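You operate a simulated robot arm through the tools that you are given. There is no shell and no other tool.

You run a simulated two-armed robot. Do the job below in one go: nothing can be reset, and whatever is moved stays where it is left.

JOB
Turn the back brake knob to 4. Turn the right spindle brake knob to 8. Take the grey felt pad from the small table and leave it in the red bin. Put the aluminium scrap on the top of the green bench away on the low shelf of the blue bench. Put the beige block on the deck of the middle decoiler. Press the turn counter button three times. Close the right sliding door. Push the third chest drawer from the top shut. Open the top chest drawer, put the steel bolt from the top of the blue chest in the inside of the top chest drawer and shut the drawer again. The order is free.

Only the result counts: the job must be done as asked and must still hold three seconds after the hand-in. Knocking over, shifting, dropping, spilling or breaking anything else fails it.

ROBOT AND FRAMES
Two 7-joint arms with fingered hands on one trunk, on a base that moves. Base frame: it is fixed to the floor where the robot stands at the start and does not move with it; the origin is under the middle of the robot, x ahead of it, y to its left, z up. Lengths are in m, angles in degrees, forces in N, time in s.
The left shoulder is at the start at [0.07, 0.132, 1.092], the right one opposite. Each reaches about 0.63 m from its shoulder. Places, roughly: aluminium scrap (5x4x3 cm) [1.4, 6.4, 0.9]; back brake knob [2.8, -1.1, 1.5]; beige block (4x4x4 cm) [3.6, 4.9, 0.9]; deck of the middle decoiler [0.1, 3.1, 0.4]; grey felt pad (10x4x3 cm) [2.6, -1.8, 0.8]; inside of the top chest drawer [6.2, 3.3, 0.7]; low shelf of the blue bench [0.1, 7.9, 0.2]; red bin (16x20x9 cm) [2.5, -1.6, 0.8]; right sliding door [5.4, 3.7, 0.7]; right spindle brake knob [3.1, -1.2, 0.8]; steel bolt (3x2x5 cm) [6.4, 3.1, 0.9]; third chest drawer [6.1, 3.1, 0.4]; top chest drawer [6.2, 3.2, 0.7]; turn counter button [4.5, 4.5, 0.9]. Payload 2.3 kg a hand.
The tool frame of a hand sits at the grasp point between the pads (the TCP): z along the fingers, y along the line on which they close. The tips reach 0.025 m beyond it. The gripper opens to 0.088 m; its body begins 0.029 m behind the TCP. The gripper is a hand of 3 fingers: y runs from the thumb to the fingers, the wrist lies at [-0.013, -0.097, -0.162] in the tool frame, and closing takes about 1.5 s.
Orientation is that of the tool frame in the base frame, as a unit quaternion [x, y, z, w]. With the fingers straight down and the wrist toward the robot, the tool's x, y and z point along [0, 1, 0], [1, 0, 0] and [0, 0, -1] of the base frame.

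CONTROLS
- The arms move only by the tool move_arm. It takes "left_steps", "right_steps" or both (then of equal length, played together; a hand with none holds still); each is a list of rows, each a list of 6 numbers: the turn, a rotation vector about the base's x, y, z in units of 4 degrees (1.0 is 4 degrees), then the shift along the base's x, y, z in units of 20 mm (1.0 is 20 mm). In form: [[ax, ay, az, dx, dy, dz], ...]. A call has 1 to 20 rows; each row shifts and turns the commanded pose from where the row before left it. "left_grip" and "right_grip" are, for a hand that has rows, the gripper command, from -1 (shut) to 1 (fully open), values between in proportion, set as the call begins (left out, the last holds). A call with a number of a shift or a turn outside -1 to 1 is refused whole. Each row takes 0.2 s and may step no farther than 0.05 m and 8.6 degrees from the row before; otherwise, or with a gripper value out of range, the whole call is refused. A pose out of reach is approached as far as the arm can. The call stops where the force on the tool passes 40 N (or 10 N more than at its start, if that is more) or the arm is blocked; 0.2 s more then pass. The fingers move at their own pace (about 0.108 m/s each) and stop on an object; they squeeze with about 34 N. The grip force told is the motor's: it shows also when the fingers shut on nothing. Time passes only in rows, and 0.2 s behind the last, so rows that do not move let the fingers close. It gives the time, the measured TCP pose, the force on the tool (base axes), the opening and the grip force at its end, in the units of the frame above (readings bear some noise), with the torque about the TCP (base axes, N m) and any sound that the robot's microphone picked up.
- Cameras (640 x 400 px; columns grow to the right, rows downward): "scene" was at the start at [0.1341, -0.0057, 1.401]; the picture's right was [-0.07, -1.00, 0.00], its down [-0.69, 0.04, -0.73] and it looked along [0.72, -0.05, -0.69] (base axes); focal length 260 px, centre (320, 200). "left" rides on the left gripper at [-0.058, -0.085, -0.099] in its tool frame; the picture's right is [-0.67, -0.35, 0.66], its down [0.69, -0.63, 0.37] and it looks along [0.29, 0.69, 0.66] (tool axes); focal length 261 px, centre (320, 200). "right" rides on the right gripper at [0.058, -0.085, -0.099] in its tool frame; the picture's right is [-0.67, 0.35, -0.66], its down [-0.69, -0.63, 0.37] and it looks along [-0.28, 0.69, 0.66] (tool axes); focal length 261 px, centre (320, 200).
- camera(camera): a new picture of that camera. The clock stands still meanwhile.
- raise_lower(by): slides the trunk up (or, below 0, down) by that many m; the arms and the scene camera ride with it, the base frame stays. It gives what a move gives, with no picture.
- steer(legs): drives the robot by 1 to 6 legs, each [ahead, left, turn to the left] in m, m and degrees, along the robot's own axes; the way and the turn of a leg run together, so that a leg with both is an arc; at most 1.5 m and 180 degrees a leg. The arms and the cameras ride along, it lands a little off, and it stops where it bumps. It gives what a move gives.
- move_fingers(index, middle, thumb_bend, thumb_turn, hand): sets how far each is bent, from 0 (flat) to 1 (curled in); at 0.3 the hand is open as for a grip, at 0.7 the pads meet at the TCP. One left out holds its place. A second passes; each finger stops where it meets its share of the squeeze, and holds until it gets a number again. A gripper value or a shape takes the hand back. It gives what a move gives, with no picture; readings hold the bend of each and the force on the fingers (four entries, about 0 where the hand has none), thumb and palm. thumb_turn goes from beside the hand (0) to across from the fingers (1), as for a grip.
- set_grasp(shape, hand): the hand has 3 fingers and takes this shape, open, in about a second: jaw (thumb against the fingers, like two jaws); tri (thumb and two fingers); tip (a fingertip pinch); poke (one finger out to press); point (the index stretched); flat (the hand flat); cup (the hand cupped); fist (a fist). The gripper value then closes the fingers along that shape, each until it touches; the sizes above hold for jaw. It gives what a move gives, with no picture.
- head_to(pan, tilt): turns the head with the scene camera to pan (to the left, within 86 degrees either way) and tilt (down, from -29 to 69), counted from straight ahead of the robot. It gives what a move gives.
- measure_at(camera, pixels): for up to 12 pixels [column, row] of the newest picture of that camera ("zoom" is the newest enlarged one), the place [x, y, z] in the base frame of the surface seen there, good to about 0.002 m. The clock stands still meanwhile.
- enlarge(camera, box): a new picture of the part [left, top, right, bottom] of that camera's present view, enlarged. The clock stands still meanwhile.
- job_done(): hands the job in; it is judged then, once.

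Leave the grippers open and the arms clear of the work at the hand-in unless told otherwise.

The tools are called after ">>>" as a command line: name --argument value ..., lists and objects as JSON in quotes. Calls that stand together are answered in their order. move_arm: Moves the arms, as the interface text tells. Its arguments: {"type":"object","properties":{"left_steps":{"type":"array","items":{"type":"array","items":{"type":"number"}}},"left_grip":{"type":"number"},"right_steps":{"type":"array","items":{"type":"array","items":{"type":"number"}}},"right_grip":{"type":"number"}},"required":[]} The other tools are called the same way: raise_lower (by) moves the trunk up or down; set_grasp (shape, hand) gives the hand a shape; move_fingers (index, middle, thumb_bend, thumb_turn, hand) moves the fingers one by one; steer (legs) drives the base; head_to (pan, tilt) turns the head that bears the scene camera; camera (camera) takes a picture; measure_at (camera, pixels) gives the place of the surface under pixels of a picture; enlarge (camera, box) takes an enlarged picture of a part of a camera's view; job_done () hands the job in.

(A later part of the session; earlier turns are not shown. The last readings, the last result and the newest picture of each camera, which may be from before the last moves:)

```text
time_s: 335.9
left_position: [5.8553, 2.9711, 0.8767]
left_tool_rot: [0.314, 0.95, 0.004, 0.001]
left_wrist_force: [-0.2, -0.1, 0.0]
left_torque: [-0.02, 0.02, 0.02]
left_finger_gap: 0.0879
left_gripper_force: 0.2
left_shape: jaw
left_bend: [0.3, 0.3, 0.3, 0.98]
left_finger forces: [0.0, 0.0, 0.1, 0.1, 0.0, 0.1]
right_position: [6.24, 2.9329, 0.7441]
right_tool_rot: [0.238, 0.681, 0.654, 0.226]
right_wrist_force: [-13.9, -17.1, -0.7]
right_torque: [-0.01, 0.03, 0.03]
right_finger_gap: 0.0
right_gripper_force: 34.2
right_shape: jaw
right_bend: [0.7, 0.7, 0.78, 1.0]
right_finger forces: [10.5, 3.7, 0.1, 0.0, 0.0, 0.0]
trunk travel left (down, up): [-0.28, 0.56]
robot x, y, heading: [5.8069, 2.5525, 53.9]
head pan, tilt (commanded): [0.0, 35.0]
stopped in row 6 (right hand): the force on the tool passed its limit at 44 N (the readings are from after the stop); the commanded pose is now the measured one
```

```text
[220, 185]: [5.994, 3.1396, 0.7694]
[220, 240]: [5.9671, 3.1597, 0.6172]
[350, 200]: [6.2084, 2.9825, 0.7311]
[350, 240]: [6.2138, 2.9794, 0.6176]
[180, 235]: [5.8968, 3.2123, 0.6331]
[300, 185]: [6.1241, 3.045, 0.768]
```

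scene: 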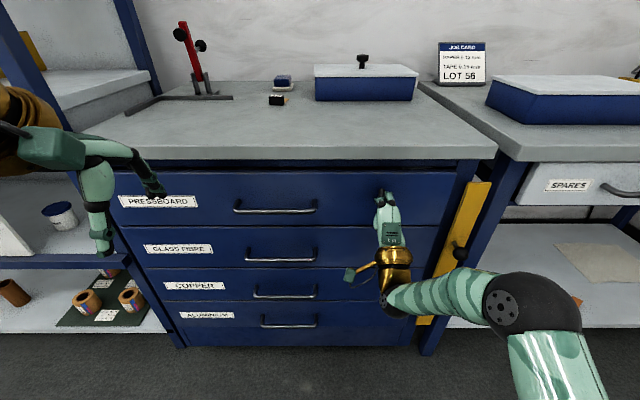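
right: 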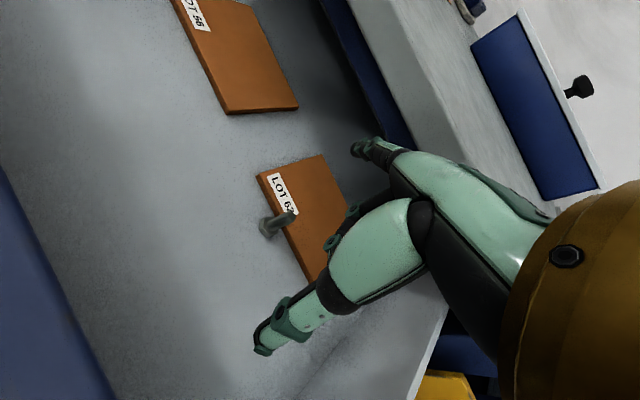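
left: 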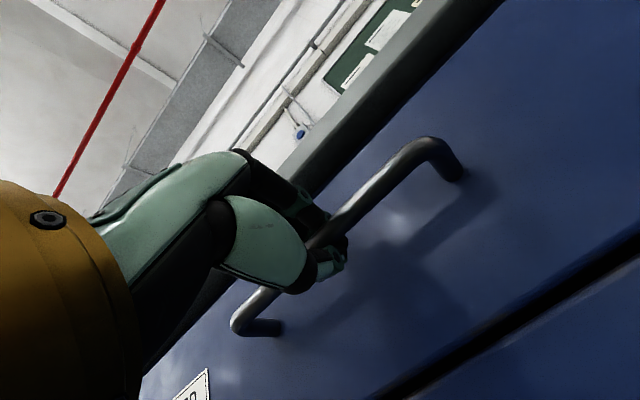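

The top drawer is shut and flush. I pull the right hand back, back off a bit, and look left at the rack and the shelving behind me.

>>> move_arm --right_steps '[[0, 0, 0, -0.589, -0.808, 0], [0, 0, 0, -0.589, -0.808, 0], [0, 0, 0, -0.589, -0.808, 0], [0, 0, 0, -0.589, -0.808, 0], [0, 0, 0, -0.589, -0.808, 0], [0, 0, 0, -0.589, -0.808, 0], [0, 0, 0, -0.589, -0.808, 0]]'

>>> steer --legs '[[-0.15, 0, 0]]'

>>> head_to --pan 75 --tilt 30

>>> camera --camera "scene"

```text
time_s: 337.5
left_position: [5.8586, 2.9744, 0.8731]
left_tool_rot: [0.312, 0.95, 0.001, -0.001]
left_wrist_force: [0.1, 1.1, 0.7]
left_torque: [0.01, 0.01, -0.04]
left_finger_gap: 0.0878
left_gripper_force: 0.0
left_shape: jaw
left_bend: [0.3, 0.3, 0.3, 0.98]
left_finger forces: [0.1, 0.0, 0.0, 0.1, 0.0, 0.0]
right_position: [6.1627, 2.8226, 0.7411]
right_tool_rot: [0.239, 0.684, 0.652, 0.224]
right_wrist_force: [-0.5, -0.2, -0.1]
right_torque: [-0.01, 0.03, 0.0]
right_finger_gap: 0.0
right_gripper_force: 33.6
right_shape: jaw
right_bend: [0.7, 0.7, 0.78, 1.0]
right_finger forces: [0.0, 0.1, 0.0, 0.0, 0.0, 0.1]
trunk travel left (down, up): [-0.28, 0.56]
robot x, y, heading: [5.8094, 2.5518, 53.9]
head pan, tilt (commanded): [0.0, 35.0]
```

```text
time_s: 338.9
left_position: [5.7705, 2.856, 0.8735]
left_tool_rot: [0.311, 0.95, 0.001, 0.0]
left_wrist_force: [0.0, -0.4, -0.1]
left_torque: [-0.03, -0.02, 0.03]
left_finger_gap: 0.0876
left_gripper_force: 0.1
left_shape: jaw
left_bend: [0.3, 0.3, 0.3, 0.98]
left_finger forces: [0.0, 0.1, 0.0, 0.1, 0.0, 0.1]
right_position: [6.0742, 2.7058, 0.7401]
right_tool_rot: [0.238, 0.685, 0.652, 0.223]
right_wrist_force: [-1.2, 0.1, -0.1]
right_torque: [-0.03, 0.03, 0.0]
right_finger_gap: 0.0002
right_gripper_force: 33.6
right_shape: jaw
right_bend: [0.7, 0.7, 0.78, 1.0]
right_finger forces: [0.1, 0.0, 0.0, 0.1, 0.1, 0.0]
trunk travel left (down, up): [-0.28, 0.56]
robot x, y, heading: [5.7222, 2.4312, 53.6]
head pan, tilt (commanded): [0.0, 35.0]
```

```text
time_s: 340.3
left_position: [5.7695, 2.8566, 0.8728]
left_tool_rot: [0.311, 0.95, 0.001, -0.001]
left_wrist_force: [-0.1, -0.9, 0.1]
left_torque: [0.0, -0.01, -0.02]
left_finger_gap: 0.0877
left_gripper_force: 0.1
left_shape: jaw
left_bend: [0.3, 0.3, 0.3, 0.98]
left_finger forces: [0.0, 0.0, 0.0, 0.1, 0.0, 0.0]
right_position: [6.0747, 2.7052, 0.74]
right_tool_rot: [0.238, 0.684, 0.652, 0.224]
right_wrist_force: [-0.1, 0.5, -0.3]
right_torque: [0.03, 0.01, 0.01]
right_finger_gap: 0.0
right_gripper_force: 33.2
right_shape: jaw
right_bend: [0.7, 0.7, 0.78, 1.0]
right_finger forces: [0.0, 0.1, 0.0, 0.1, 0.1, 0.0]
trunk travel left (down, up): [-0.28, 0.56]
robot x, y, heading: [5.723, 2.4334, 53.8]
head pan, tilt (commanded): [75.0, 30.0]
```

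```text
taken
```

scene: 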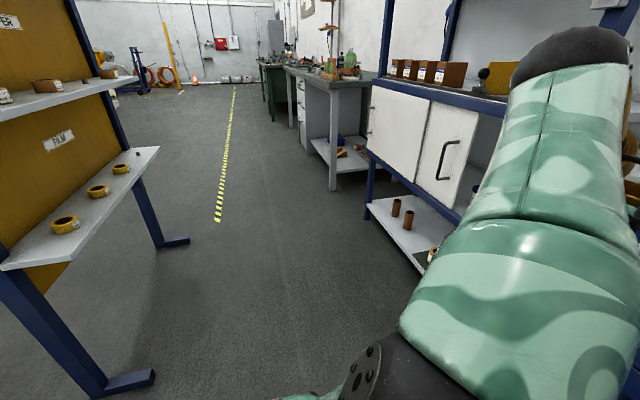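

The corridor between partition shelves and rack is open. I measure the partition feet, shelf edge and rack corners.

>>> measure_at --camera "scene" --pixels '[[152, 380], [188, 242], [157, 152], [100, 230], [370, 212], [440, 275], [447, 150], [365, 150], [460, 210], [332, 190], [222, 218], [430, 150]]'

```text
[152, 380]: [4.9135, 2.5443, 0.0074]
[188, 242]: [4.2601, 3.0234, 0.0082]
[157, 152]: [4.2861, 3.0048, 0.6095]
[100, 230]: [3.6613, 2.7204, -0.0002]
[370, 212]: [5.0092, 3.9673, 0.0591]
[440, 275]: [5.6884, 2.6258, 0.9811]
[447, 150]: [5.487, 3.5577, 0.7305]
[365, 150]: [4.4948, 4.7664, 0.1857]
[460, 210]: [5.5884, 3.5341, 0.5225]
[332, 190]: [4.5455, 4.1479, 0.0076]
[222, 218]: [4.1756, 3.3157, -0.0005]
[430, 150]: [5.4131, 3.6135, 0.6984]
```

The corridor is free (partition shelves end at d≈−1.14). I strafe left 0.86 m to stand before the sliding doors.

>>> steer --legs '[[0.05, 0.86, 0]]'

>>> head_to --pan 0 --tilt 30

>>> camera --camera "scene"

```text
time_s: 345.0
left_position: [5.1056, 3.4179, 0.8722]
left_tool_rot: [0.318, 0.948, 0.001, 0.0]
left_wrist_force: [-0.1, -0.3, -1.0]
left_torque: [0.0, 0.01, -0.03]
left_finger_gap: 0.0877
left_gripper_force: 0.1
left_shape: jaw
left_bend: [0.3, 0.3, 0.3, 0.98]
left_finger forces: [0.1, 0.1, 0.1, 0.0, 0.0, 0.1]
right_position: [5.4057, 3.2613, 0.7404]
right_tool_rot: [0.244, 0.683, 0.65, 0.229]
right_wrist_force: [-0.3, 0.7, 0.0]
right_torque: [-0.04, -0.03, 0.0]
right_finger_gap: 0.0
right_gripper_force: 34.4
right_shape: jaw
right_bend: [0.7, 0.7, 0.78, 1.0]
right_finger forces: [0.1, 0.0, 0.0, 0.0, 0.1, 0.0]
trunk travel left (down, up): [-0.28, 0.56]
robot x, y, heading: [5.0484, 3.0005, 52.6]
head pan, tilt (commanded): [75.0, 30.0]
```

```text
time_s: 346.4
left_position: [5.1065, 3.4177, 0.8735]
left_tool_rot: [0.319, 0.948, 0.001, -0.001]
left_wrist_force: [-0.7, -0.1, -0.3]
left_torque: [0.01, 0.02, -0.03]
left_finger_gap: 0.0876
left_gripper_force: 0.0
left_shape: jaw
left_bend: [0.3, 0.3, 0.3, 0.98]
left_finger forces: [0.0, 0.1, 0.1, 0.1, 0.0, 0.1]
right_position: [5.4072, 3.2617, 0.7401]
right_tool_rot: [0.244, 0.682, 0.65, 0.229]
right_wrist_force: [-0.8, -0.5, 0.3]
right_torque: [-0.04, 0.0, 0.0]
right_finger_gap: 0.0
right_gripper_force: 34.1
right_shape: jaw
right_bend: [0.7, 0.7, 0.78, 1.0]
right_finger forces: [0.0, 0.1, 0.0, 0.1, 0.0, 0.0]
trunk travel left (down, up): [-0.28, 0.56]
robot x, y, heading: [5.0531, 2.998, 52.6]
head pan, tilt (commanded): [0.0, 30.0]
```

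```text
taken
```

scene: 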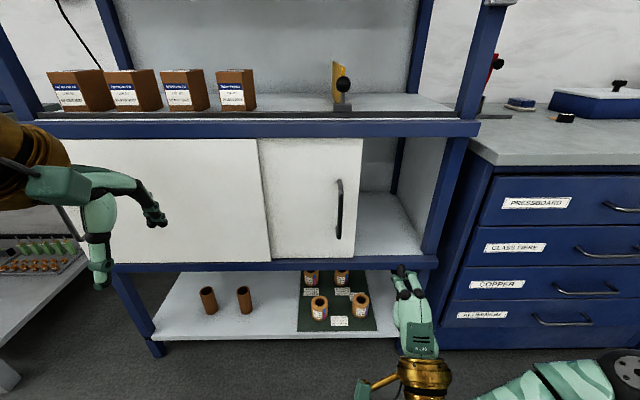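

The right door's handle is at (340,210). I measure it, the door edges and the right post.

>>> measure_at --camera "scene" --pixels '[[340, 185], [340, 210], [339, 232], [358, 210], [300, 210], [240, 210], [262, 210], [435, 210], [424, 215], [356, 250], [420, 240]]'

>>> enlarge --camera "scene" --box '[240, 120, 460, 290]'

```text
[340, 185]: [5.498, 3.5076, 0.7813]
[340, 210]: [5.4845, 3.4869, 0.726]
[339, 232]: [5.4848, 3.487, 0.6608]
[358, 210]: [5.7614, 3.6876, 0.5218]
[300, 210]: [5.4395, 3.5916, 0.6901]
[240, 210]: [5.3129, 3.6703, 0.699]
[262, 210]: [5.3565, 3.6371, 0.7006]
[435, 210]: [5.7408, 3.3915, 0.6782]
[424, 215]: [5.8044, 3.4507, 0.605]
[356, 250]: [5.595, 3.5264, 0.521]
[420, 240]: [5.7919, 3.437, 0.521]
```

```text
2.35 times, centred on (350, 205) of scene
```

zoom: 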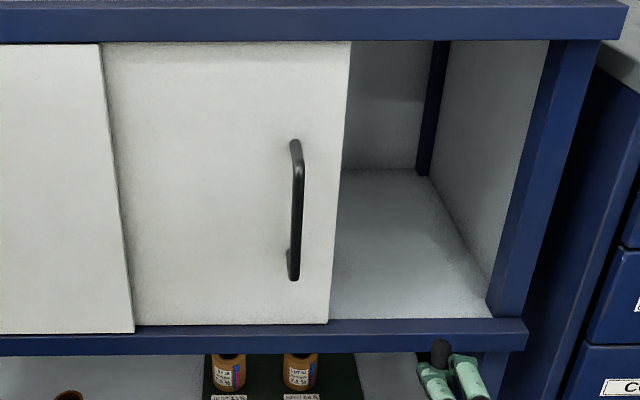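

Handle bar at r≈−0.355, protruding ~6 cm. I drive 6 cm closer, move the right hand to the left side of the handle and in beside it.

>>> steer --legs '[[0.06, 0, 1.3]]'

>>> move_arm --right_steps '[[0, 0, 0, -0.785, 0.572, -0.14], [0, 0, 0, -0.785, 0.572, -0.14], [0, 0, 0, -0.785, 0.572, -0.14], [0, 0, 0, -0.785, 0.572, -0.14], [0, 0, 0, -0.785, 0.572, -0.14], [0, 0, 0, -0.785, 0.572, -0.14], [0, 0, 0, -0.785, 0.572, -0.14], [0, 0, 0, 0, 0, 0]]'

>>> camera --camera "right"

>>> camera --camera "scene"

```text
time_s: 347.4
left_position: [5.1323, 3.4667, 0.874]
left_tool_rot: [0.309, 0.951, 0.001, -0.001]
left_wrist_force: [-0.7, 0.4, 0.7]
left_torque: [0.0, -0.02, 0.0]
left_finger_gap: 0.0875
left_gripper_force: 0.1
left_shape: jaw
left_bend: [0.3, 0.3, 0.3, 0.98]
left_finger forces: [0.0, 0.0, 0.0, 0.0, 0.0, 0.0]
right_position: [5.4365, 3.3177, 0.7396]
right_tool_rot: [0.235, 0.686, 0.652, 0.221]
right_wrist_force: [-0.4, 0.2, -0.8]
right_torque: [-0.01, 0.04, 0.03]
right_finger_gap: 0.0003
right_gripper_force: 34.0
right_shape: jaw
right_bend: [0.7, 0.7, 0.78, 1.0]
right_finger forces: [0.0, 0.1, 0.1, 0.0, 0.1, 0.0]
trunk travel left (down, up): [-0.28, 0.56]
robot x, y, heading: [5.0888, 3.0416, 54.4]
head pan, tilt (commanded): [0.0, 30.0]
```

```text
time_s: 349.2
left_position: [5.1313, 3.4672, 0.8734]
left_tool_rot: [0.308, 0.951, 0.001, -0.001]
left_wrist_force: [-0.6, 0.4, 1.0]
left_torque: [0.0, 0.02, 0.01]
left_finger_gap: 0.088
left_gripper_force: 0.1
left_shape: jaw
left_bend: [0.3, 0.3, 0.3, 0.98]
left_finger forces: [0.0, 0.0, 0.1, 0.0, 0.0, 0.1]
right_position: [5.3262, 3.398, 0.7196]
right_tool_rot: [0.237, 0.685, 0.652, 0.222]
right_wrist_force: [-0.5, 0.2, -0.5]
right_torque: [0.02, -0.03, 0.02]
right_finger_gap: 0.0002
right_gripper_force: 34.7
right_shape: jaw
right_bend: [0.7, 0.7, 0.78, 1.0]
right_finger forces: [0.0, 0.1, 0.0, 0.0, 0.0, 0.1]
trunk travel left (down, up): [-0.28, 0.56]
robot x, y, heading: [5.0868, 3.0449, 54.0]
head pan, tilt (commanded): [0.0, 30.0]
```

```text
taken
```

right: 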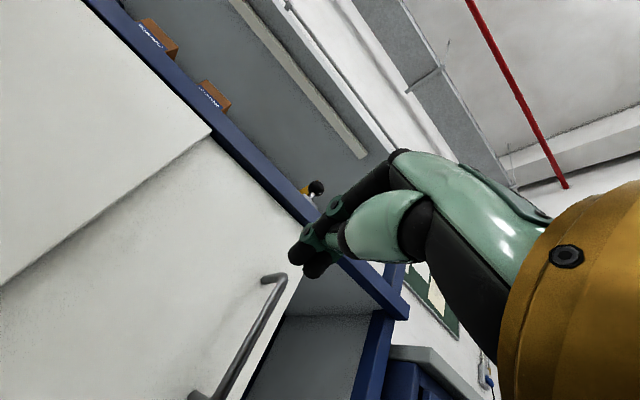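

```text
taken
```

scene: 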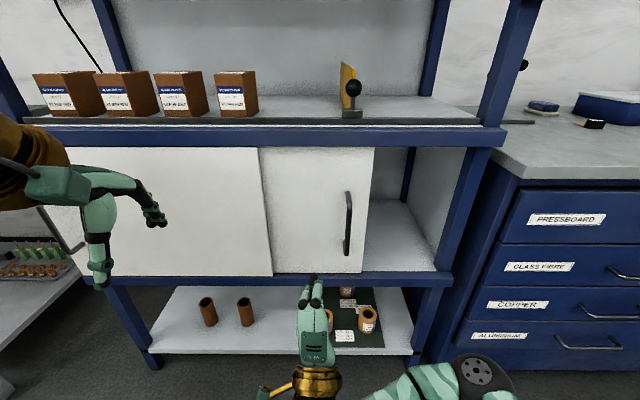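

The hand is left of the handle. I move it straight forward 16 cm beside the handle bar.

>>> move_arm --right_steps '[[0, 0, 0, 0.54, 0.74, 0], [0, 0, 0, 0.54, 0.74, 0], [0, 0, 0, 0.54, 0.74, 0], [0, 0, 0, 0.54, 0.74, 0], [0, 0, 0, 0.54, 0.74, 0], [0, 0, 0, 0.54, 0.74, 0], [0, 0, 0, 0.54, 0.74, 0], [0, 0, 0, 0.54, 0.74, 0], [0, 0, 0, 0.54, 0.74, 0], [0, 0, 0, 0, 0, 0]]'

>>> camera --camera "right"

>>> camera --camera "scene"

```text
time_s: 351.4
left_position: [5.1318, 3.4662, 0.8733]
left_tool_rot: [0.309, 0.951, 0.0, 0.0]
left_wrist_force: [0.0, 0.2, -0.3]
left_torque: [0.0, 0.0, 0.01]
left_finger_gap: 0.0876
left_gripper_force: 0.1
left_shape: jaw
left_bend: [0.3, 0.3, 0.3, 0.98]
left_finger forces: [0.0, 0.1, 0.0, 0.0, 0.1, 0.1]
right_position: [5.4254, 3.5304, 0.7205]
right_tool_rot: [0.236, 0.685, 0.652, 0.222]
right_wrist_force: [-0.2, 0.4, -0.3]
right_torque: [0.0, 0.0, 0.01]
right_finger_gap: 0.0
right_gripper_force: 33.8
right_shape: jaw
right_bend: [0.7, 0.7, 0.78, 1.0]
right_finger forces: [0.1, 0.0, 0.0, 0.0, 0.1, 0.0]
trunk travel left (down, up): [-0.28, 0.56]
robot x, y, heading: [5.0884, 3.0462, 54.0]
head pan, tilt (commanded): [0.0, 30.0]
```

```text
taken
```

right: 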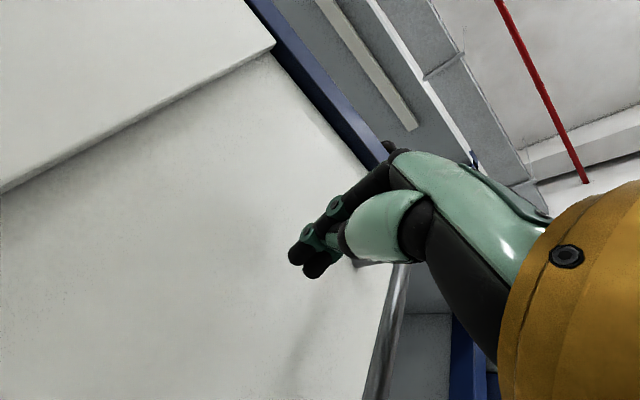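

```text
taken
```

scene: 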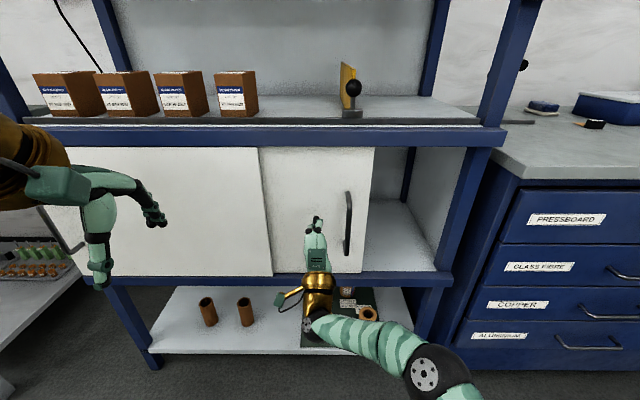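

The fingertips are beside the handle. I slide right along the rack.

>>> move_arm --right_steps '[[0, 0, 0, 0.808, -0.589, 0], [0, 0, 0, 0.808, -0.589, 0], [0, 0, 0, 0.808, -0.589, 0], [0, 0, 0, 0.808, -0.589, 0], [0, 0, 0, 0.808, -0.589, 0], [0, 0, 0, 0.808, -0.589, 0], [0, 0, 0, 0.808, -0.589, 0], [0, 0, 0, 0.808, -0.589, 0], [0, 0, 0, 0, 0, 0]]'

>>> camera --camera "scene"

```text
time_s: 353.4
left_position: [5.1324, 3.4678, 0.8735]
left_tool_rot: [0.309, 0.951, 0.001, -0.001]
left_wrist_force: [-0.2, -0.7, 0.4]
left_torque: [0.03, -0.01, 0.0]
left_finger_gap: 0.0877
left_gripper_force: 0.2
left_shape: jaw
left_bend: [0.3, 0.3, 0.3, 0.98]
left_finger forces: [0.1, 0.1, 0.0, 0.0, 0.0, 0.0]
right_position: [5.5547, 3.4351, 0.7198]
right_tool_rot: [0.236, 0.685, 0.653, 0.222]
right_wrist_force: [-0.2, 0.1, 0.2]
right_torque: [-0.02, 0.0, -0.03]
right_finger_gap: 0.0002
right_gripper_force: 33.8
right_shape: jaw
right_bend: [0.7, 0.7, 0.78, 1.0]
right_finger forces: [0.1, 0.0, 0.1, 0.1, 0.1, 0.0]
trunk travel left (down, up): [-0.28, 0.56]
robot x, y, heading: [5.0873, 3.0409, 54.2]
head pan, tilt (commanded): [0.0, 30.0]
```

```text
taken
```

scene: 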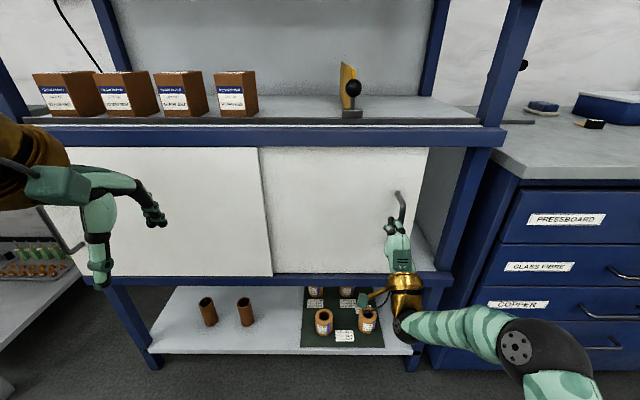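

The door slides right. I continue until it meets the post.

>>> move_arm --right_steps '[[0, 0, 0, 0.606, -0.442, 0], [0, 0, 0, 0.606, -0.442, 0], [0, 0, 0, 0.606, -0.442, 0], [0, 0, 0, 0.606, -0.442, 0], [0, 0, 0, 0.606, -0.442, 0], [0, 0, 0, 0.606, -0.442, 0], [0, 0, 0, 0.606, -0.442, 0], [0, 0, 0, 0.606, -0.442, 0], [0, 0, 0, 0, 0, 0]]'

>>> camera --camera "scene"

```text
time_s: 355.4
left_position: [5.1319, 3.4663, 0.8725]
left_tool_rot: [0.308, 0.951, 0.002, -0.001]
left_wrist_force: [-0.3, 0.6, 0.2]
left_torque: [-0.02, -0.01, -0.01]
left_finger_gap: 0.0879
left_gripper_force: 0.1
left_shape: jaw
left_bend: [0.3, 0.3, 0.3, 0.98]
left_finger forces: [0.0, 0.1, 0.0, 0.0, 0.1, 0.1]
right_position: [5.6519, 3.3644, 0.7202]
right_tool_rot: [0.237, 0.685, 0.652, 0.223]
right_wrist_force: [-0.2, -0.7, -0.7]
right_torque: [-0.02, 0.0, 0.0]
right_finger_gap: 0.0004
right_gripper_force: 34.2
right_shape: jaw
right_bend: [0.7, 0.7, 0.78, 1.0]
right_finger forces: [0.0, 0.1, 0.0, 0.1, 0.1, 0.1]
trunk travel left (down, up): [-0.28, 0.56]
robot x, y, heading: [5.084, 3.0427, 54.1]
head pan, tilt (commanded): [0.0, 30.0]
```

```text
taken
```

scene: 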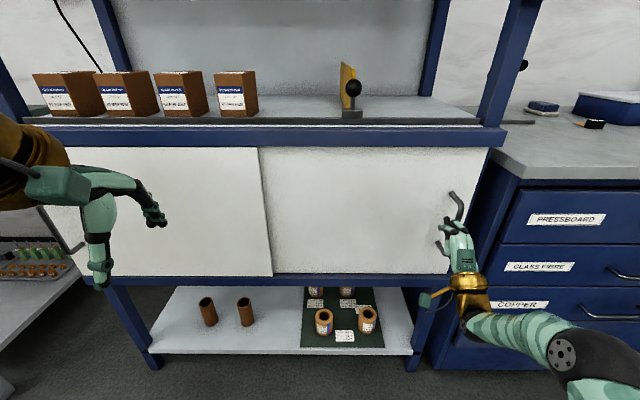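

The door covers the opening. I enlarge to check its right edge against the post.

>>> enlarge --camera "scene" --box '[240, 120, 520, 300]'

>>> measure_at --camera "scene" --pixels '[[470, 170], [482, 160], [440, 250], [455, 262], [430, 278], [490, 135], [455, 200], [400, 200], [300, 200], [495, 160]]'

```text
2.22 times, centred on (380, 210) of scene
```

zoom: 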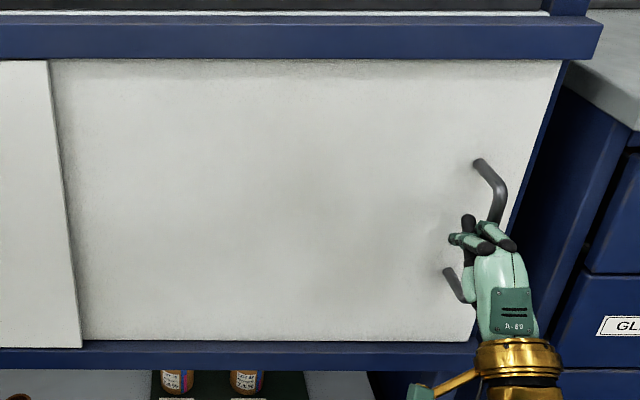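

```text
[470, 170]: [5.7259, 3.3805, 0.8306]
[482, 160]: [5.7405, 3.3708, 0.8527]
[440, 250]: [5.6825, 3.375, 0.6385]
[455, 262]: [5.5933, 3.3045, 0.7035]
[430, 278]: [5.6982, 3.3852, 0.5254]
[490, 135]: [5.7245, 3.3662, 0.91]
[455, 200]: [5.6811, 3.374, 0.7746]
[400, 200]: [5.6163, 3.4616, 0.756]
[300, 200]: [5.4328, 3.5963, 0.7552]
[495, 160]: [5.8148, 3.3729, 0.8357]
```

The door's right edge is at the outer edge of the post (r≈−0.07). I press gently a bit further to find its stop.

>>> move_arm --right_steps '[[0, 0, 0, 0.202, -0.147, 0], [0, 0, 0, 0.202, -0.147, 0], [0, 0, 0, 0.202, -0.147, 0], [0, 0, 0, 0.202, -0.147, 0], [0, 0, 0, 0.202, -0.147, 0], [0, 0, 0, 0, 0, 0]]'

>>> camera --camera "scene"

>>> measure_at --camera "scene" --pixels '[[482, 160], [485, 160], [488, 160], [491, 160], [300, 200]]'

```text
time_s: 356.8
left_position: [5.1263, 3.4691, 0.872]
left_tool_rot: [0.307, 0.952, 0.001, 0.002]
left_wrist_force: [-0.5, -0.8, 0.1]
left_torque: [0.02, 0.01, -0.02]
left_finger_gap: 0.0878
left_gripper_force: 0.1
left_shape: jaw
left_bend: [0.3, 0.3, 0.3, 0.98]
left_finger forces: [0.0, 0.1, 0.0, 0.0, 0.1, 0.0]
right_position: [5.6653, 3.3557, 0.7223]
right_tool_rot: [0.231, 0.687, 0.653, 0.222]
right_wrist_force: [-20.0, 12.6, -1.8]
right_torque: [-0.08, -0.11, 0.09]
right_finger_gap: 0.0
right_gripper_force: 34.2
right_shape: jaw
right_bend: [0.7, 0.7, 0.78, 1.0]
right_finger forces: [0.1, 44.5, 0.0, 0.1, 0.1, 0.0]
trunk travel left (down, up): [-0.28, 0.56]
robot x, y, heading: [5.0856, 3.0459, 54.4]
head pan, tilt (commanded): [0.0, 30.0]
```

```text
taken
```

scene: 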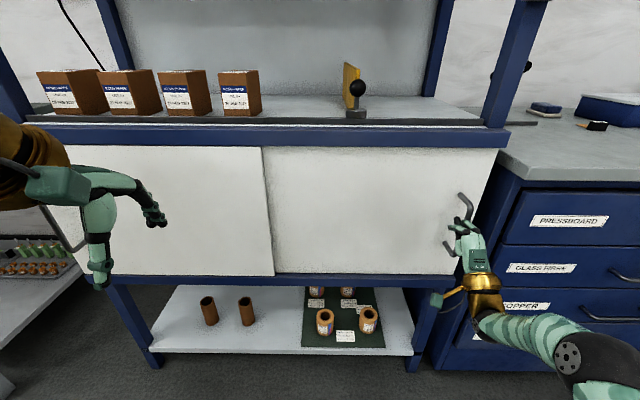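

```text
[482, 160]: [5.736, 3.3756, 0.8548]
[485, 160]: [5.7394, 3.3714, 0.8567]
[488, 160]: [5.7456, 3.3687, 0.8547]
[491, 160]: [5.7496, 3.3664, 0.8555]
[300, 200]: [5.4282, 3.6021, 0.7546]
```

The door hit its stop (24 N reaction): it is closed. I move the hand off the handle to the left and back out.

>>> move_arm --right_steps '[[0, 0, 0, -0.606, 0.442, 0], [0, 0, 0, -0.606, 0.442, 0], [0, 0, 0, -0.589, -0.808, 0], [0, 0, 0, -0.589, -0.808, 0], [0, 0, 0, -0.589, -0.808, 0], [0, 0, 0, -0.589, -0.808, 0], [0, 0, 0, -0.589, -0.808, 0], [0, 0, 0, -0.589, -0.808, 0], [0, 0, 0, -0.589, -0.808, 0], [0, 0, 0, -0.589, -0.808, 0]]'

>>> steer --legs '[[-0.1, 0, 0]]'

>>> raise_lower --by 0.37

>>> camera --camera "scene"

>>> head_to --pan 60 --tilt 20

>>> camera --camera "scene"

```text
time_s: 359.0
left_position: [5.1317, 3.4665, 0.8741]
left_tool_rot: [0.309, 0.951, 0.001, -0.001]
left_wrist_force: [0.3, -0.4, 0.1]
left_torque: [0.01, -0.04, -0.01]
left_finger_gap: 0.0878
left_gripper_force: 0.0
left_shape: jaw
left_bend: [0.3, 0.3, 0.3, 0.98]
left_finger forces: [0.0, 0.0, 0.1, 0.0, 0.0, 0.0]
right_position: [5.5526, 3.2363, 0.7198]
right_tool_rot: [0.236, 0.686, 0.652, 0.222]
right_wrist_force: [-1.0, 0.1, -0.6]
right_torque: [0.02, -0.05, 0.03]
right_finger_gap: 0.0002
right_gripper_force: 34.0
right_shape: jaw
right_bend: [0.7, 0.7, 0.78, 1.0]
right_finger forces: [0.0, 0.0, 0.0, 0.1, 0.0, 0.0]
trunk travel left (down, up): [-0.28, 0.56]
robot x, y, heading: [5.089, 3.0441, 54.1]
head pan, tilt (commanded): [0.0, 30.0]
```

```text
time_s: 360.1
left_position: [5.0746, 3.3864, 0.873]
left_tool_rot: [0.309, 0.951, 0.001, -0.001]
left_wrist_force: [-0.2, -0.3, -0.2]
left_torque: [0.0, 0.02, 0.0]
left_finger_gap: 0.0877
left_gripper_force: 0.0
left_shape: jaw
left_bend: [0.3, 0.3, 0.3, 0.98]
left_finger forces: [0.0, 0.1, 0.0, 0.0, 0.0, 0.0]
right_position: [5.4959, 3.1574, 0.7203]
right_tool_rot: [0.236, 0.686, 0.652, 0.222]
right_wrist_force: [0.3, 0.1, -0.3]
right_torque: [-0.03, -0.01, 0.0]
right_finger_gap: 0.0001
right_gripper_force: 33.7
right_shape: jaw
right_bend: [0.7, 0.7, 0.78, 1.0]
right_finger forces: [0.0, 0.0, 0.0, 0.1, 0.0, 0.0]
trunk travel left (down, up): [-0.28, 0.56]
robot x, y, heading: [5.0264, 2.962, 54.0]
head pan, tilt (commanded): [0.0, 30.0]
```

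```text
time_s: 363.7
left_position: [5.0747, 3.3864, 1.2431]
left_tool_rot: [0.31, 0.951, 0.002, -0.001]
left_wrist_force: [0.1, 0.0, -0.4]
left_torque: [-0.01, -0.02, 0.02]
left_finger_gap: 0.0876
left_gripper_force: 0.0
left_shape: jaw
left_bend: [0.3, 0.3, 0.3, 0.98]
left_finger forces: [0.0, 0.0, 0.0, 0.0, 0.1, 0.1]
right_position: [5.4961, 3.1583, 1.0898]
right_tool_rot: [0.236, 0.686, 0.652, 0.221]
right_wrist_force: [-0.9, 0.3, -0.6]
right_torque: [-0.01, 0.01, -0.02]
right_finger_gap: 0.0
right_gripper_force: 33.9
right_shape: jaw
right_bend: [0.7, 0.7, 0.78, 1.0]
right_finger forces: [0.0, 0.1, 0.0, 0.1, 0.1, 0.1]
trunk travel left (down, up): [-0.65, 0.19]
robot x, y, heading: [5.0288, 2.9651, 54.1]
head pan, tilt (commanded): [0.0, 30.0]
```

```text
taken
```

scene: 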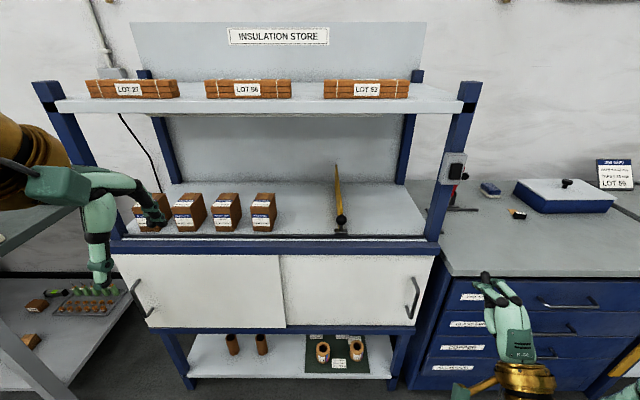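

```text
time_s: 365.0
left_position: [5.0736, 3.3862, 1.2434]
left_tool_rot: [0.309, 0.951, 0.001, 0.0]
left_wrist_force: [-0.4, -0.4, -0.5]
left_torque: [0.0, -0.01, -0.02]
left_finger_gap: 0.088
left_gripper_force: 0.0
left_shape: jaw
left_bend: [0.3, 0.3, 0.3, 0.98]
left_finger forces: [0.0, 0.1, 0.0, 0.1, 0.0, 0.0]
right_position: [5.4953, 3.1584, 1.0892]
right_tool_rot: [0.236, 0.685, 0.653, 0.222]
right_wrist_force: [-0.6, -0.6, -0.7]
right_torque: [-0.02, -0.01, -0.02]
right_finger_gap: 0.0001
right_gripper_force: 33.8
right_shape: jaw
right_bend: [0.7, 0.7, 0.78, 1.0]
right_finger forces: [0.0, 0.0, 0.0, 0.1, 0.1, 0.0]
trunk travel left (down, up): [-0.65, 0.19]
robot x, y, heading: [5.0312, 2.9626, 54.0]
head pan, tilt (commanded): [60.0, 20.0]
```

```text
taken
```

scene: 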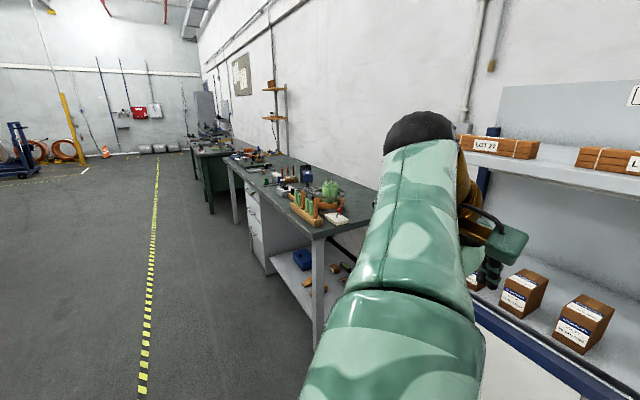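

Both sliding doors are shut. Next, the winding bench on the left: I enlarge it to find the turn counter button (4.5,4.5,0.9) and the beige block (3.6,4.9,0.9).

>>> enlarge --camera "scene" --box '[200, 120, 380, 250]'

>>> measure_at --camera "zoom" --pixels '[[500, 335], [490, 325], [430, 330], [460, 250], [300, 190], [250, 170], [540, 320], [430, 395], [100, 180], [200, 130], [330, 230], [390, 190]]'

```text
3.08 times, centred on (290, 185) of scene
```

zoom: 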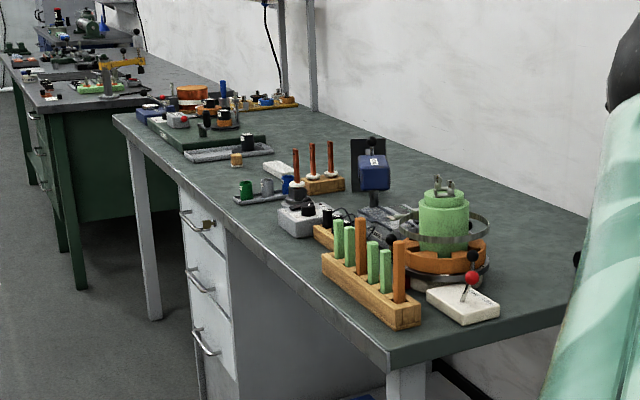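

```text
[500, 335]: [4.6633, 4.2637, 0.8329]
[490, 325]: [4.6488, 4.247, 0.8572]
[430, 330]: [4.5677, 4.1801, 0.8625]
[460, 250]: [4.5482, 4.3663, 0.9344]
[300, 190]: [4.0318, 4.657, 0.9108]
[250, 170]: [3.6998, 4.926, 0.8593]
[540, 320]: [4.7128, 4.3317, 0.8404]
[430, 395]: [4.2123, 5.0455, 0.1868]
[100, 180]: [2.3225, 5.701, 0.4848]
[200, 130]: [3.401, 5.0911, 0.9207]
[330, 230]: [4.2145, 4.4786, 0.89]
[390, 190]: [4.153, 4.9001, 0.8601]
```

The counter gear stands at the right end of the bench, the small beige block further left. I fold the right hand to fingers-down, then strafe left along the bench.

>>> move_arm --right_steps '[[-1, 0.729, 0, 0, 0, 0.2], [-1, 0.729, 0, 0, 0, 0.2], [-1, 0.729, 0, 0, 0, 0.2], [-1, 0.729, 0, 0, 0, 0.2], [-1, 0.729, 0, 0, 0, 0.2], [-1, 0.729, 0, 0, 0, 0.2], [-1, 0.729, 0, 0, 0, 0.2], [-1, 0.729, 0, 0, 0, 0.2], [-1, 0.729, 0, 0, 0, 0.2], [-1, 0.729, 0, 0, 0, 0.2], [-1, 0.729, 0, 0, 0, 0.2], [-1, 0.729, 0, 0, 0, 0.2], [-1, 0.729, 0, 0, 0, 0.2], [-1, 0.729, 0, 0, 0, 0.2], [-1, 0.729, 0, 0, 0, 0.2], [-1, 0.729, 0, 0, 0, 0.2], [-1, 0.729, 0, 0, 0, 0.2], [-1, 0.729, 0, 0, 0, 0.2]]' --right_grip 1

>>> steer --legs '[[0, 1.3, 0]]'

>>> head_to --pan 0 --tilt 30

>>> camera --camera "scene"

```text
time_s: 368.8
left_position: [5.075, 3.3872, 1.2438]
left_tool_rot: [0.309, 0.951, 0.001, 0.0]
left_wrist_force: [-0.6, 0.0, -0.2]
left_torque: [0.01, 0.04, -0.05]
left_finger_gap: 0.0879
left_gripper_force: 0.2
left_shape: jaw
left_bend: [0.3, 0.3, 0.3, 0.98]
left_finger forces: [0.1, 0.0, 0.1, 0.0, 0.1, 0.0]
right_position: [5.4963, 3.1578, 1.1617]
right_tool_rot: [0.313, 0.949, -0.023, 0.008]
right_wrist_force: [-0.4, 0.0, -0.5]
right_torque: [-0.01, 0.03, 0.02]
right_finger_gap: 0.0879
right_gripper_force: 0.1
right_shape: jaw
right_bend: [0.3, 0.3, 0.3, 0.98]
right_finger forces: [0.0, 0.0, 0.0, 0.0, 0.0, 0.0]
trunk travel left (down, up): [-0.65, 0.19]
robot x, y, heading: [5.0295, 2.9642, 54.1]
head pan, tilt (commanded): [60.0, 20.0]
```

```text
time_s: 375.4
left_position: [4.0308, 4.1651, 1.2436]
left_tool_rot: [0.318, 0.948, 0.001, -0.001]
left_wrist_force: [-0.2, -1.0, 0.7]
left_torque: [0.01, 0.0, 0.03]
left_finger_gap: 0.0876
left_gripper_force: 0.2
left_shape: jaw
left_bend: [0.3, 0.3, 0.3, 0.98]
left_finger forces: [0.0, 0.0, 0.1, 0.0, 0.0, 0.1]
right_position: [4.4474, 3.9283, 1.1621]
right_tool_rot: [0.321, 0.947, -0.021, 0.009]
right_wrist_force: [0.8, -0.7, 0.3]
right_torque: [-0.02, 0.0, -0.01]
right_finger_gap: 0.0877
right_gripper_force: 0.1
right_shape: jaw
right_bend: [0.3, 0.3, 0.3, 0.98]
right_finger forces: [0.1, 0.0, 0.0, 0.0, 0.1, 0.0]
trunk travel left (down, up): [-0.65, 0.19]
robot x, y, heading: [3.9743, 3.7428, 52.8]
head pan, tilt (commanded): [60.0, 20.0]
```

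```text
time_s: 376.7
left_position: [4.0304, 4.1648, 1.2427]
left_tool_rot: [0.318, 0.948, 0.002, -0.001]
left_wrist_force: [-0.3, 0.7, 0.7]
left_torque: [0.0, 0.02, 0.02]
left_finger_gap: 0.0876
left_gripper_force: 0.1
left_shape: jaw
left_bend: [0.3, 0.3, 0.3, 0.98]
left_finger forces: [0.0, 0.1, 0.0, 0.0, 0.0, 0.0]
right_position: [4.4475, 3.9285, 1.1615]
right_tool_rot: [0.321, 0.947, -0.022, 0.008]
right_wrist_force: [0.0, -0.3, 0.6]
right_torque: [0.0, 0.01, -0.02]
right_finger_gap: 0.0878
right_gripper_force: 0.0
right_shape: jaw
right_bend: [0.3, 0.3, 0.3, 0.98]
right_finger forces: [0.1, 0.0, 0.1, 0.0, 0.1, 0.0]
trunk travel left (down, up): [-0.65, 0.19]
robot x, y, heading: [3.9719, 3.7453, 53.0]
head pan, tilt (commanded): [0.0, 30.0]
```

```text
taken
```

scene: 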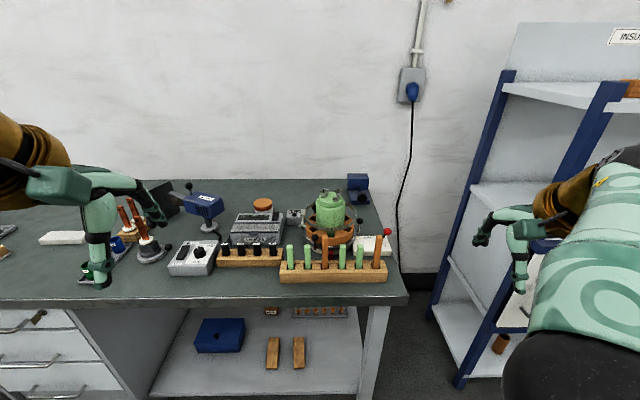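

I enlarge the bench top to identify the turn counter.

>>> enlarge --camera "scene" --box '[160, 160, 410, 300]'

>>> measure_at --camera "zoom" --pixels '[[345, 145], [263, 125], [560, 60], [500, 60], [250, 175], [70, 250], [90, 100], [430, 100], [585, 180], [310, 85], [440, 270], [360, 320]]'

```text
2.56 times, centred on (285, 230) of scene
```

zoom: 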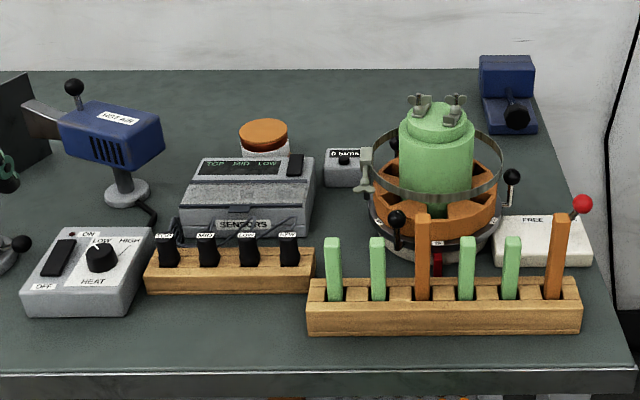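

```text
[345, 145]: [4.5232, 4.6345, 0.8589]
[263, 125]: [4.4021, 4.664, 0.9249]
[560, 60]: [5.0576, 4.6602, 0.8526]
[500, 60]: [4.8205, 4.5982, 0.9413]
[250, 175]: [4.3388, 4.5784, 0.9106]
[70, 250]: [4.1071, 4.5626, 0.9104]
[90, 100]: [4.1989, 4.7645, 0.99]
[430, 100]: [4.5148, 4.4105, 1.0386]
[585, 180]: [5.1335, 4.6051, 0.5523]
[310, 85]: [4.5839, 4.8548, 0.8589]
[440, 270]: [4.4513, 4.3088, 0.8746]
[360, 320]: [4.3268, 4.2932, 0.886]
```

The small grey box with "0 turns" at zoom (345,165) is the counter. I enlarge it.

>>> enlarge --camera "scene" --box '[272, 195, 322, 230]'

>>> measure_at --camera "zoom" --pixels '[[290, 180], [300, 150], [290, 210], [230, 180], [350, 180], [290, 240], [290, 195]]'

```text
11.43 times, centred on (297, 212) of scene
```

zoom: 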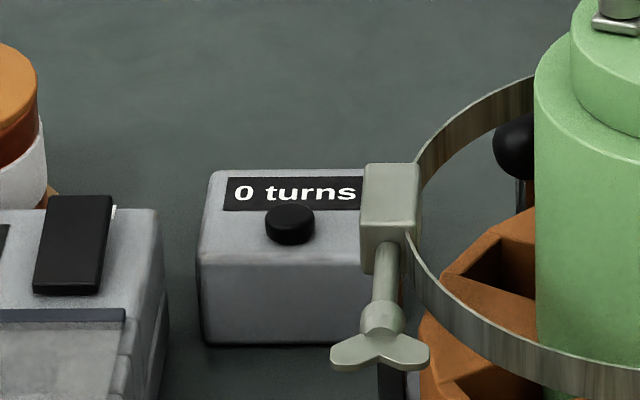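

```text
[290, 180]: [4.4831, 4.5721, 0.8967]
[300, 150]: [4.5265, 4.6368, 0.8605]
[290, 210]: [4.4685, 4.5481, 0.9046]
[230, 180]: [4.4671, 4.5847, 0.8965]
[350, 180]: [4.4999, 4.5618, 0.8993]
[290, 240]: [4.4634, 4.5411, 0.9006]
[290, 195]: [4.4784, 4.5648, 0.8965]
```

The counter is the small box at ≈(4.47,4.55), its black button on top at (4.4685,4.548,0.905). I measure the bench front edge and nearby obstacle heights.

>>> measure_at --camera "scene" --pixels '[[250, 299], [150, 299], [385, 296], [303, 213], [311, 206], [294, 214], [286, 232], [255, 232], [323, 245], [345, 200], [265, 205], [208, 205]]'

>>> set_grasp --hand "left" --shape "poke"

>>> camera --camera "left"

>>> enlarge --camera "scene" --box '[0, 100, 200, 300]'

```text
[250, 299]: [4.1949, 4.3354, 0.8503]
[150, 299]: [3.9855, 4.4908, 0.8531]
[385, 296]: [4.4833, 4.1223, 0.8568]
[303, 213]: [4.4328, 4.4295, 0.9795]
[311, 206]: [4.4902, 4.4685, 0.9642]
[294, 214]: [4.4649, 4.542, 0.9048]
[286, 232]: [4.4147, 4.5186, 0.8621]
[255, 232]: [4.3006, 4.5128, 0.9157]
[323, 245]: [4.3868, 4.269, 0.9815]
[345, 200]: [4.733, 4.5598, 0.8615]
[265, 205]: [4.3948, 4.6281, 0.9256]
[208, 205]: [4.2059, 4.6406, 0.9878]
```

```text
time_s: 377.6
left_position: [4.0306, 4.1647, 1.2442]
left_tool_rot: [0.318, 0.948, 0.001, -0.001]
left_wrist_force: [0.2, -0.8, -0.7]
left_torque: [0.01, 0.0, -0.01]
left_finger_gap: 0.0
left_gripper_force: 0.1
left_shape: poke
left_bend: [0.7, 0.7, 1.0, 1.0]
left_finger forces: [0.1, 0.0, 0.0, 0.1, 0.1, 0.0]
right_position: [4.4478, 3.9271, 1.1619]
right_tool_rot: [0.321, 0.947, -0.021, 0.009]
right_wrist_force: [0.3, 0.1, -0.1]
right_torque: [0.01, 0.0, 0.01]
right_finger_gap: 0.088
right_gripper_force: 0.0
right_shape: jaw
right_bend: [0.3, 0.3, 0.3, 0.98]
right_finger forces: [0.0, 0.0, 0.0, 0.1, 0.0, 0.0]
trunk travel left (down, up): [-0.65, 0.19]
robot x, y, heading: [3.9768, 3.7432, 53.0]
head pan, tilt (commanded): [0.0, 30.0]
```

```text
taken
```

left: 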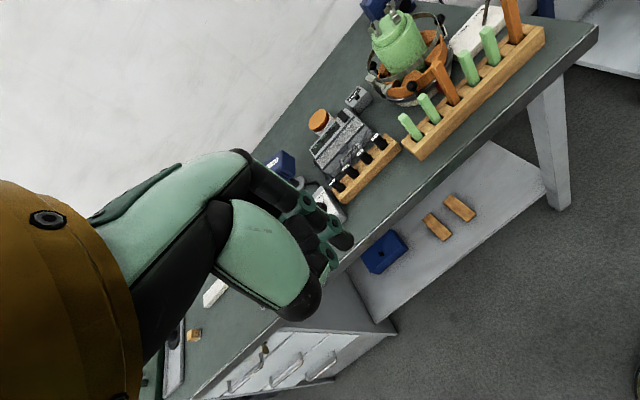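

```text
2.00 times, centred on (100, 200) of scene
```

zoom: 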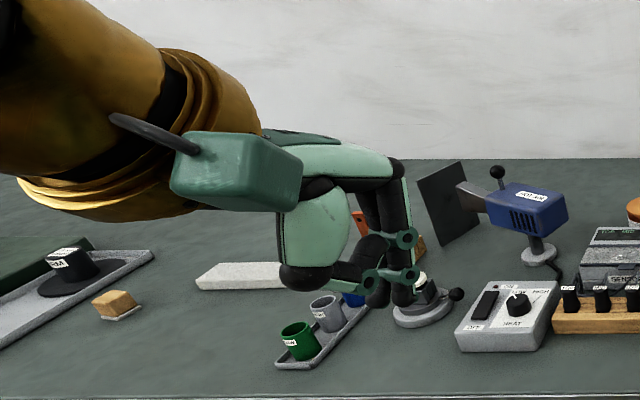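

The counter's surroundings: sensor box left (top 0.916), clamp screw at (4.49,4.47,0.964) right-front. For a single-finger press I curl the left middle finger and thumb, leaving the index.

>>> move_fingers --hand "left" --index 0.6 --middle 1.0 --thumb_bend 1.0 --thumb_turn 0.3

>>> enlarge --camera "left" --box '[160, 120, 420, 340]'

>>> enlarge --camera "scene" --box '[20, 120, 180, 300]'

```text
time_s: 378.6
left_position: [4.032, 4.1637, 1.243]
left_tool_rot: [0.318, 0.948, 0.001, 0.0]
left_wrist_force: [-0.3, -0.1, -0.7]
left_torque: [0.0, 0.01, -0.02]
left_finger_gap: 0.0364
left_gripper_force: 0.1
left_shape: fingers
left_bend: [0.6, 1.0, 1.0, 0.31]
left_finger forces: [0.0, 0.0, 0.0, 0.0, 0.0, 0.0]
right_position: [4.447, 3.9276, 1.1617]
right_tool_rot: [0.32, 0.947, -0.021, 0.01]
right_wrist_force: [-0.2, -0.5, 0.1]
right_torque: [-0.01, 0.0, 0.04]
right_finger_gap: 0.0879
right_gripper_force: 0.1
right_shape: jaw
right_bend: [0.3, 0.3, 0.3, 0.98]
right_finger forces: [0.0, 0.0, 0.0, 0.0, 0.0, 0.0]
trunk travel left (down, up): [-0.65, 0.19]
robot x, y, heading: [3.9792, 3.7438, 52.8]
head pan, tilt (commanded): [0.0, 30.0]
```

```text
1.82 times, centred on (290, 230) of left
```

zoom: 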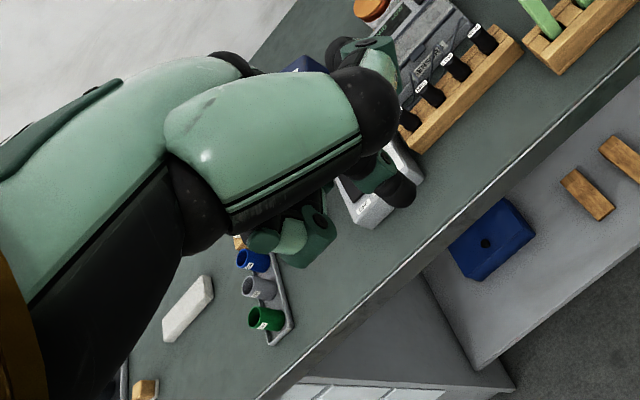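

```text
2.22 times, centred on (100, 210) of scene
```

zoom: 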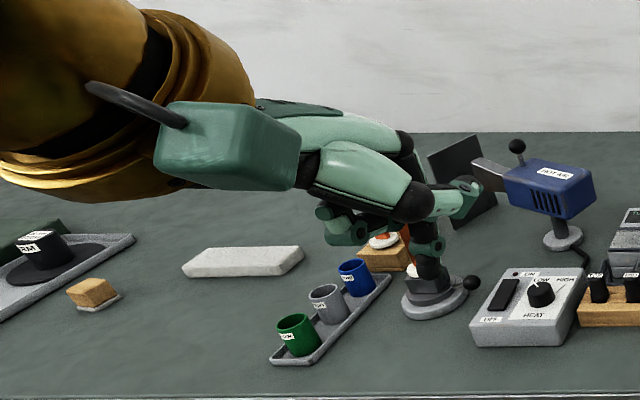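

The thumb sticks out this way. I try the "point" shape instead and look.

>>> set_grasp --hand "left" --shape "point"

>>> enlarge --camera "left" --box '[160, 120, 420, 340]'

>>> enlarge --camera "scene" --box '[20, 120, 180, 300]'

```text
time_s: 379.5
left_position: [4.0314, 4.1639, 1.2442]
left_tool_rot: [0.318, 0.948, 0.001, 0.0]
left_wrist_force: [0.2, 0.7, -0.5]
left_torque: [-0.02, -0.01, 0.0]
left_finger_gap: 0.0806
left_gripper_force: 0.0
left_shape: point
left_bend: [0.2, 1.0, 0.99, 0.88]
left_finger forces: [0.2, 0.0, 0.1, 0.0, 0.1, 0.0]
right_position: [4.4474, 3.9278, 1.1604]
right_tool_rot: [0.321, 0.947, -0.021, 0.008]
right_wrist_force: [-0.1, 0.3, 0.3]
right_torque: [-0.01, 0.01, 0.0]
right_finger_gap: 0.0874
right_gripper_force: 0.0
right_shape: jaw
right_bend: [0.3, 0.3, 0.3, 0.98]
right_finger forces: [0.0, 0.1, 0.1, 0.1, 0.1, 0.0]
trunk travel left (down, up): [-0.65, 0.19]
robot x, y, heading: [3.9727, 3.741, 52.9]
head pan, tilt (commanded): [0.0, 30.0]
```

```text
1.82 times, centred on (290, 230) of left
```

zoom: 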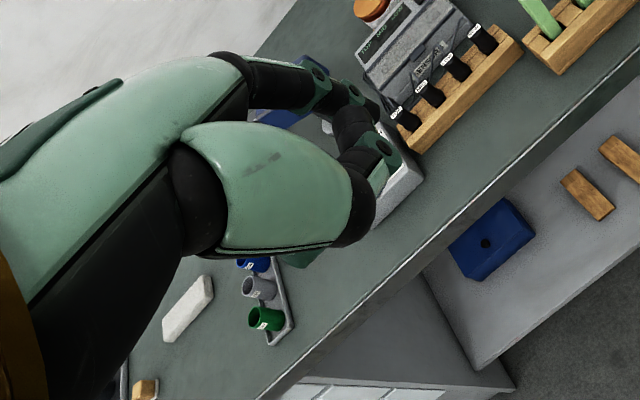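

```text
2.22 times, centred on (100, 210) of scene
```

zoom: 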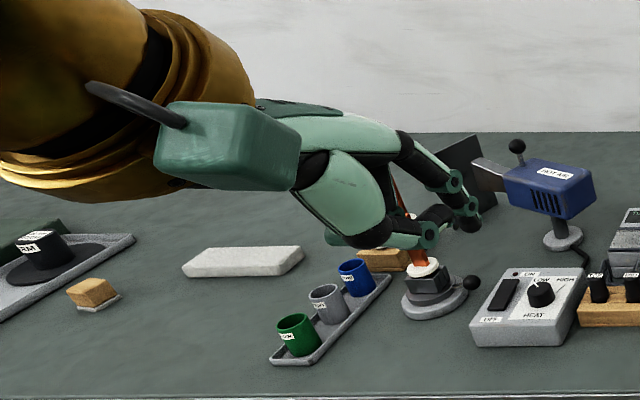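

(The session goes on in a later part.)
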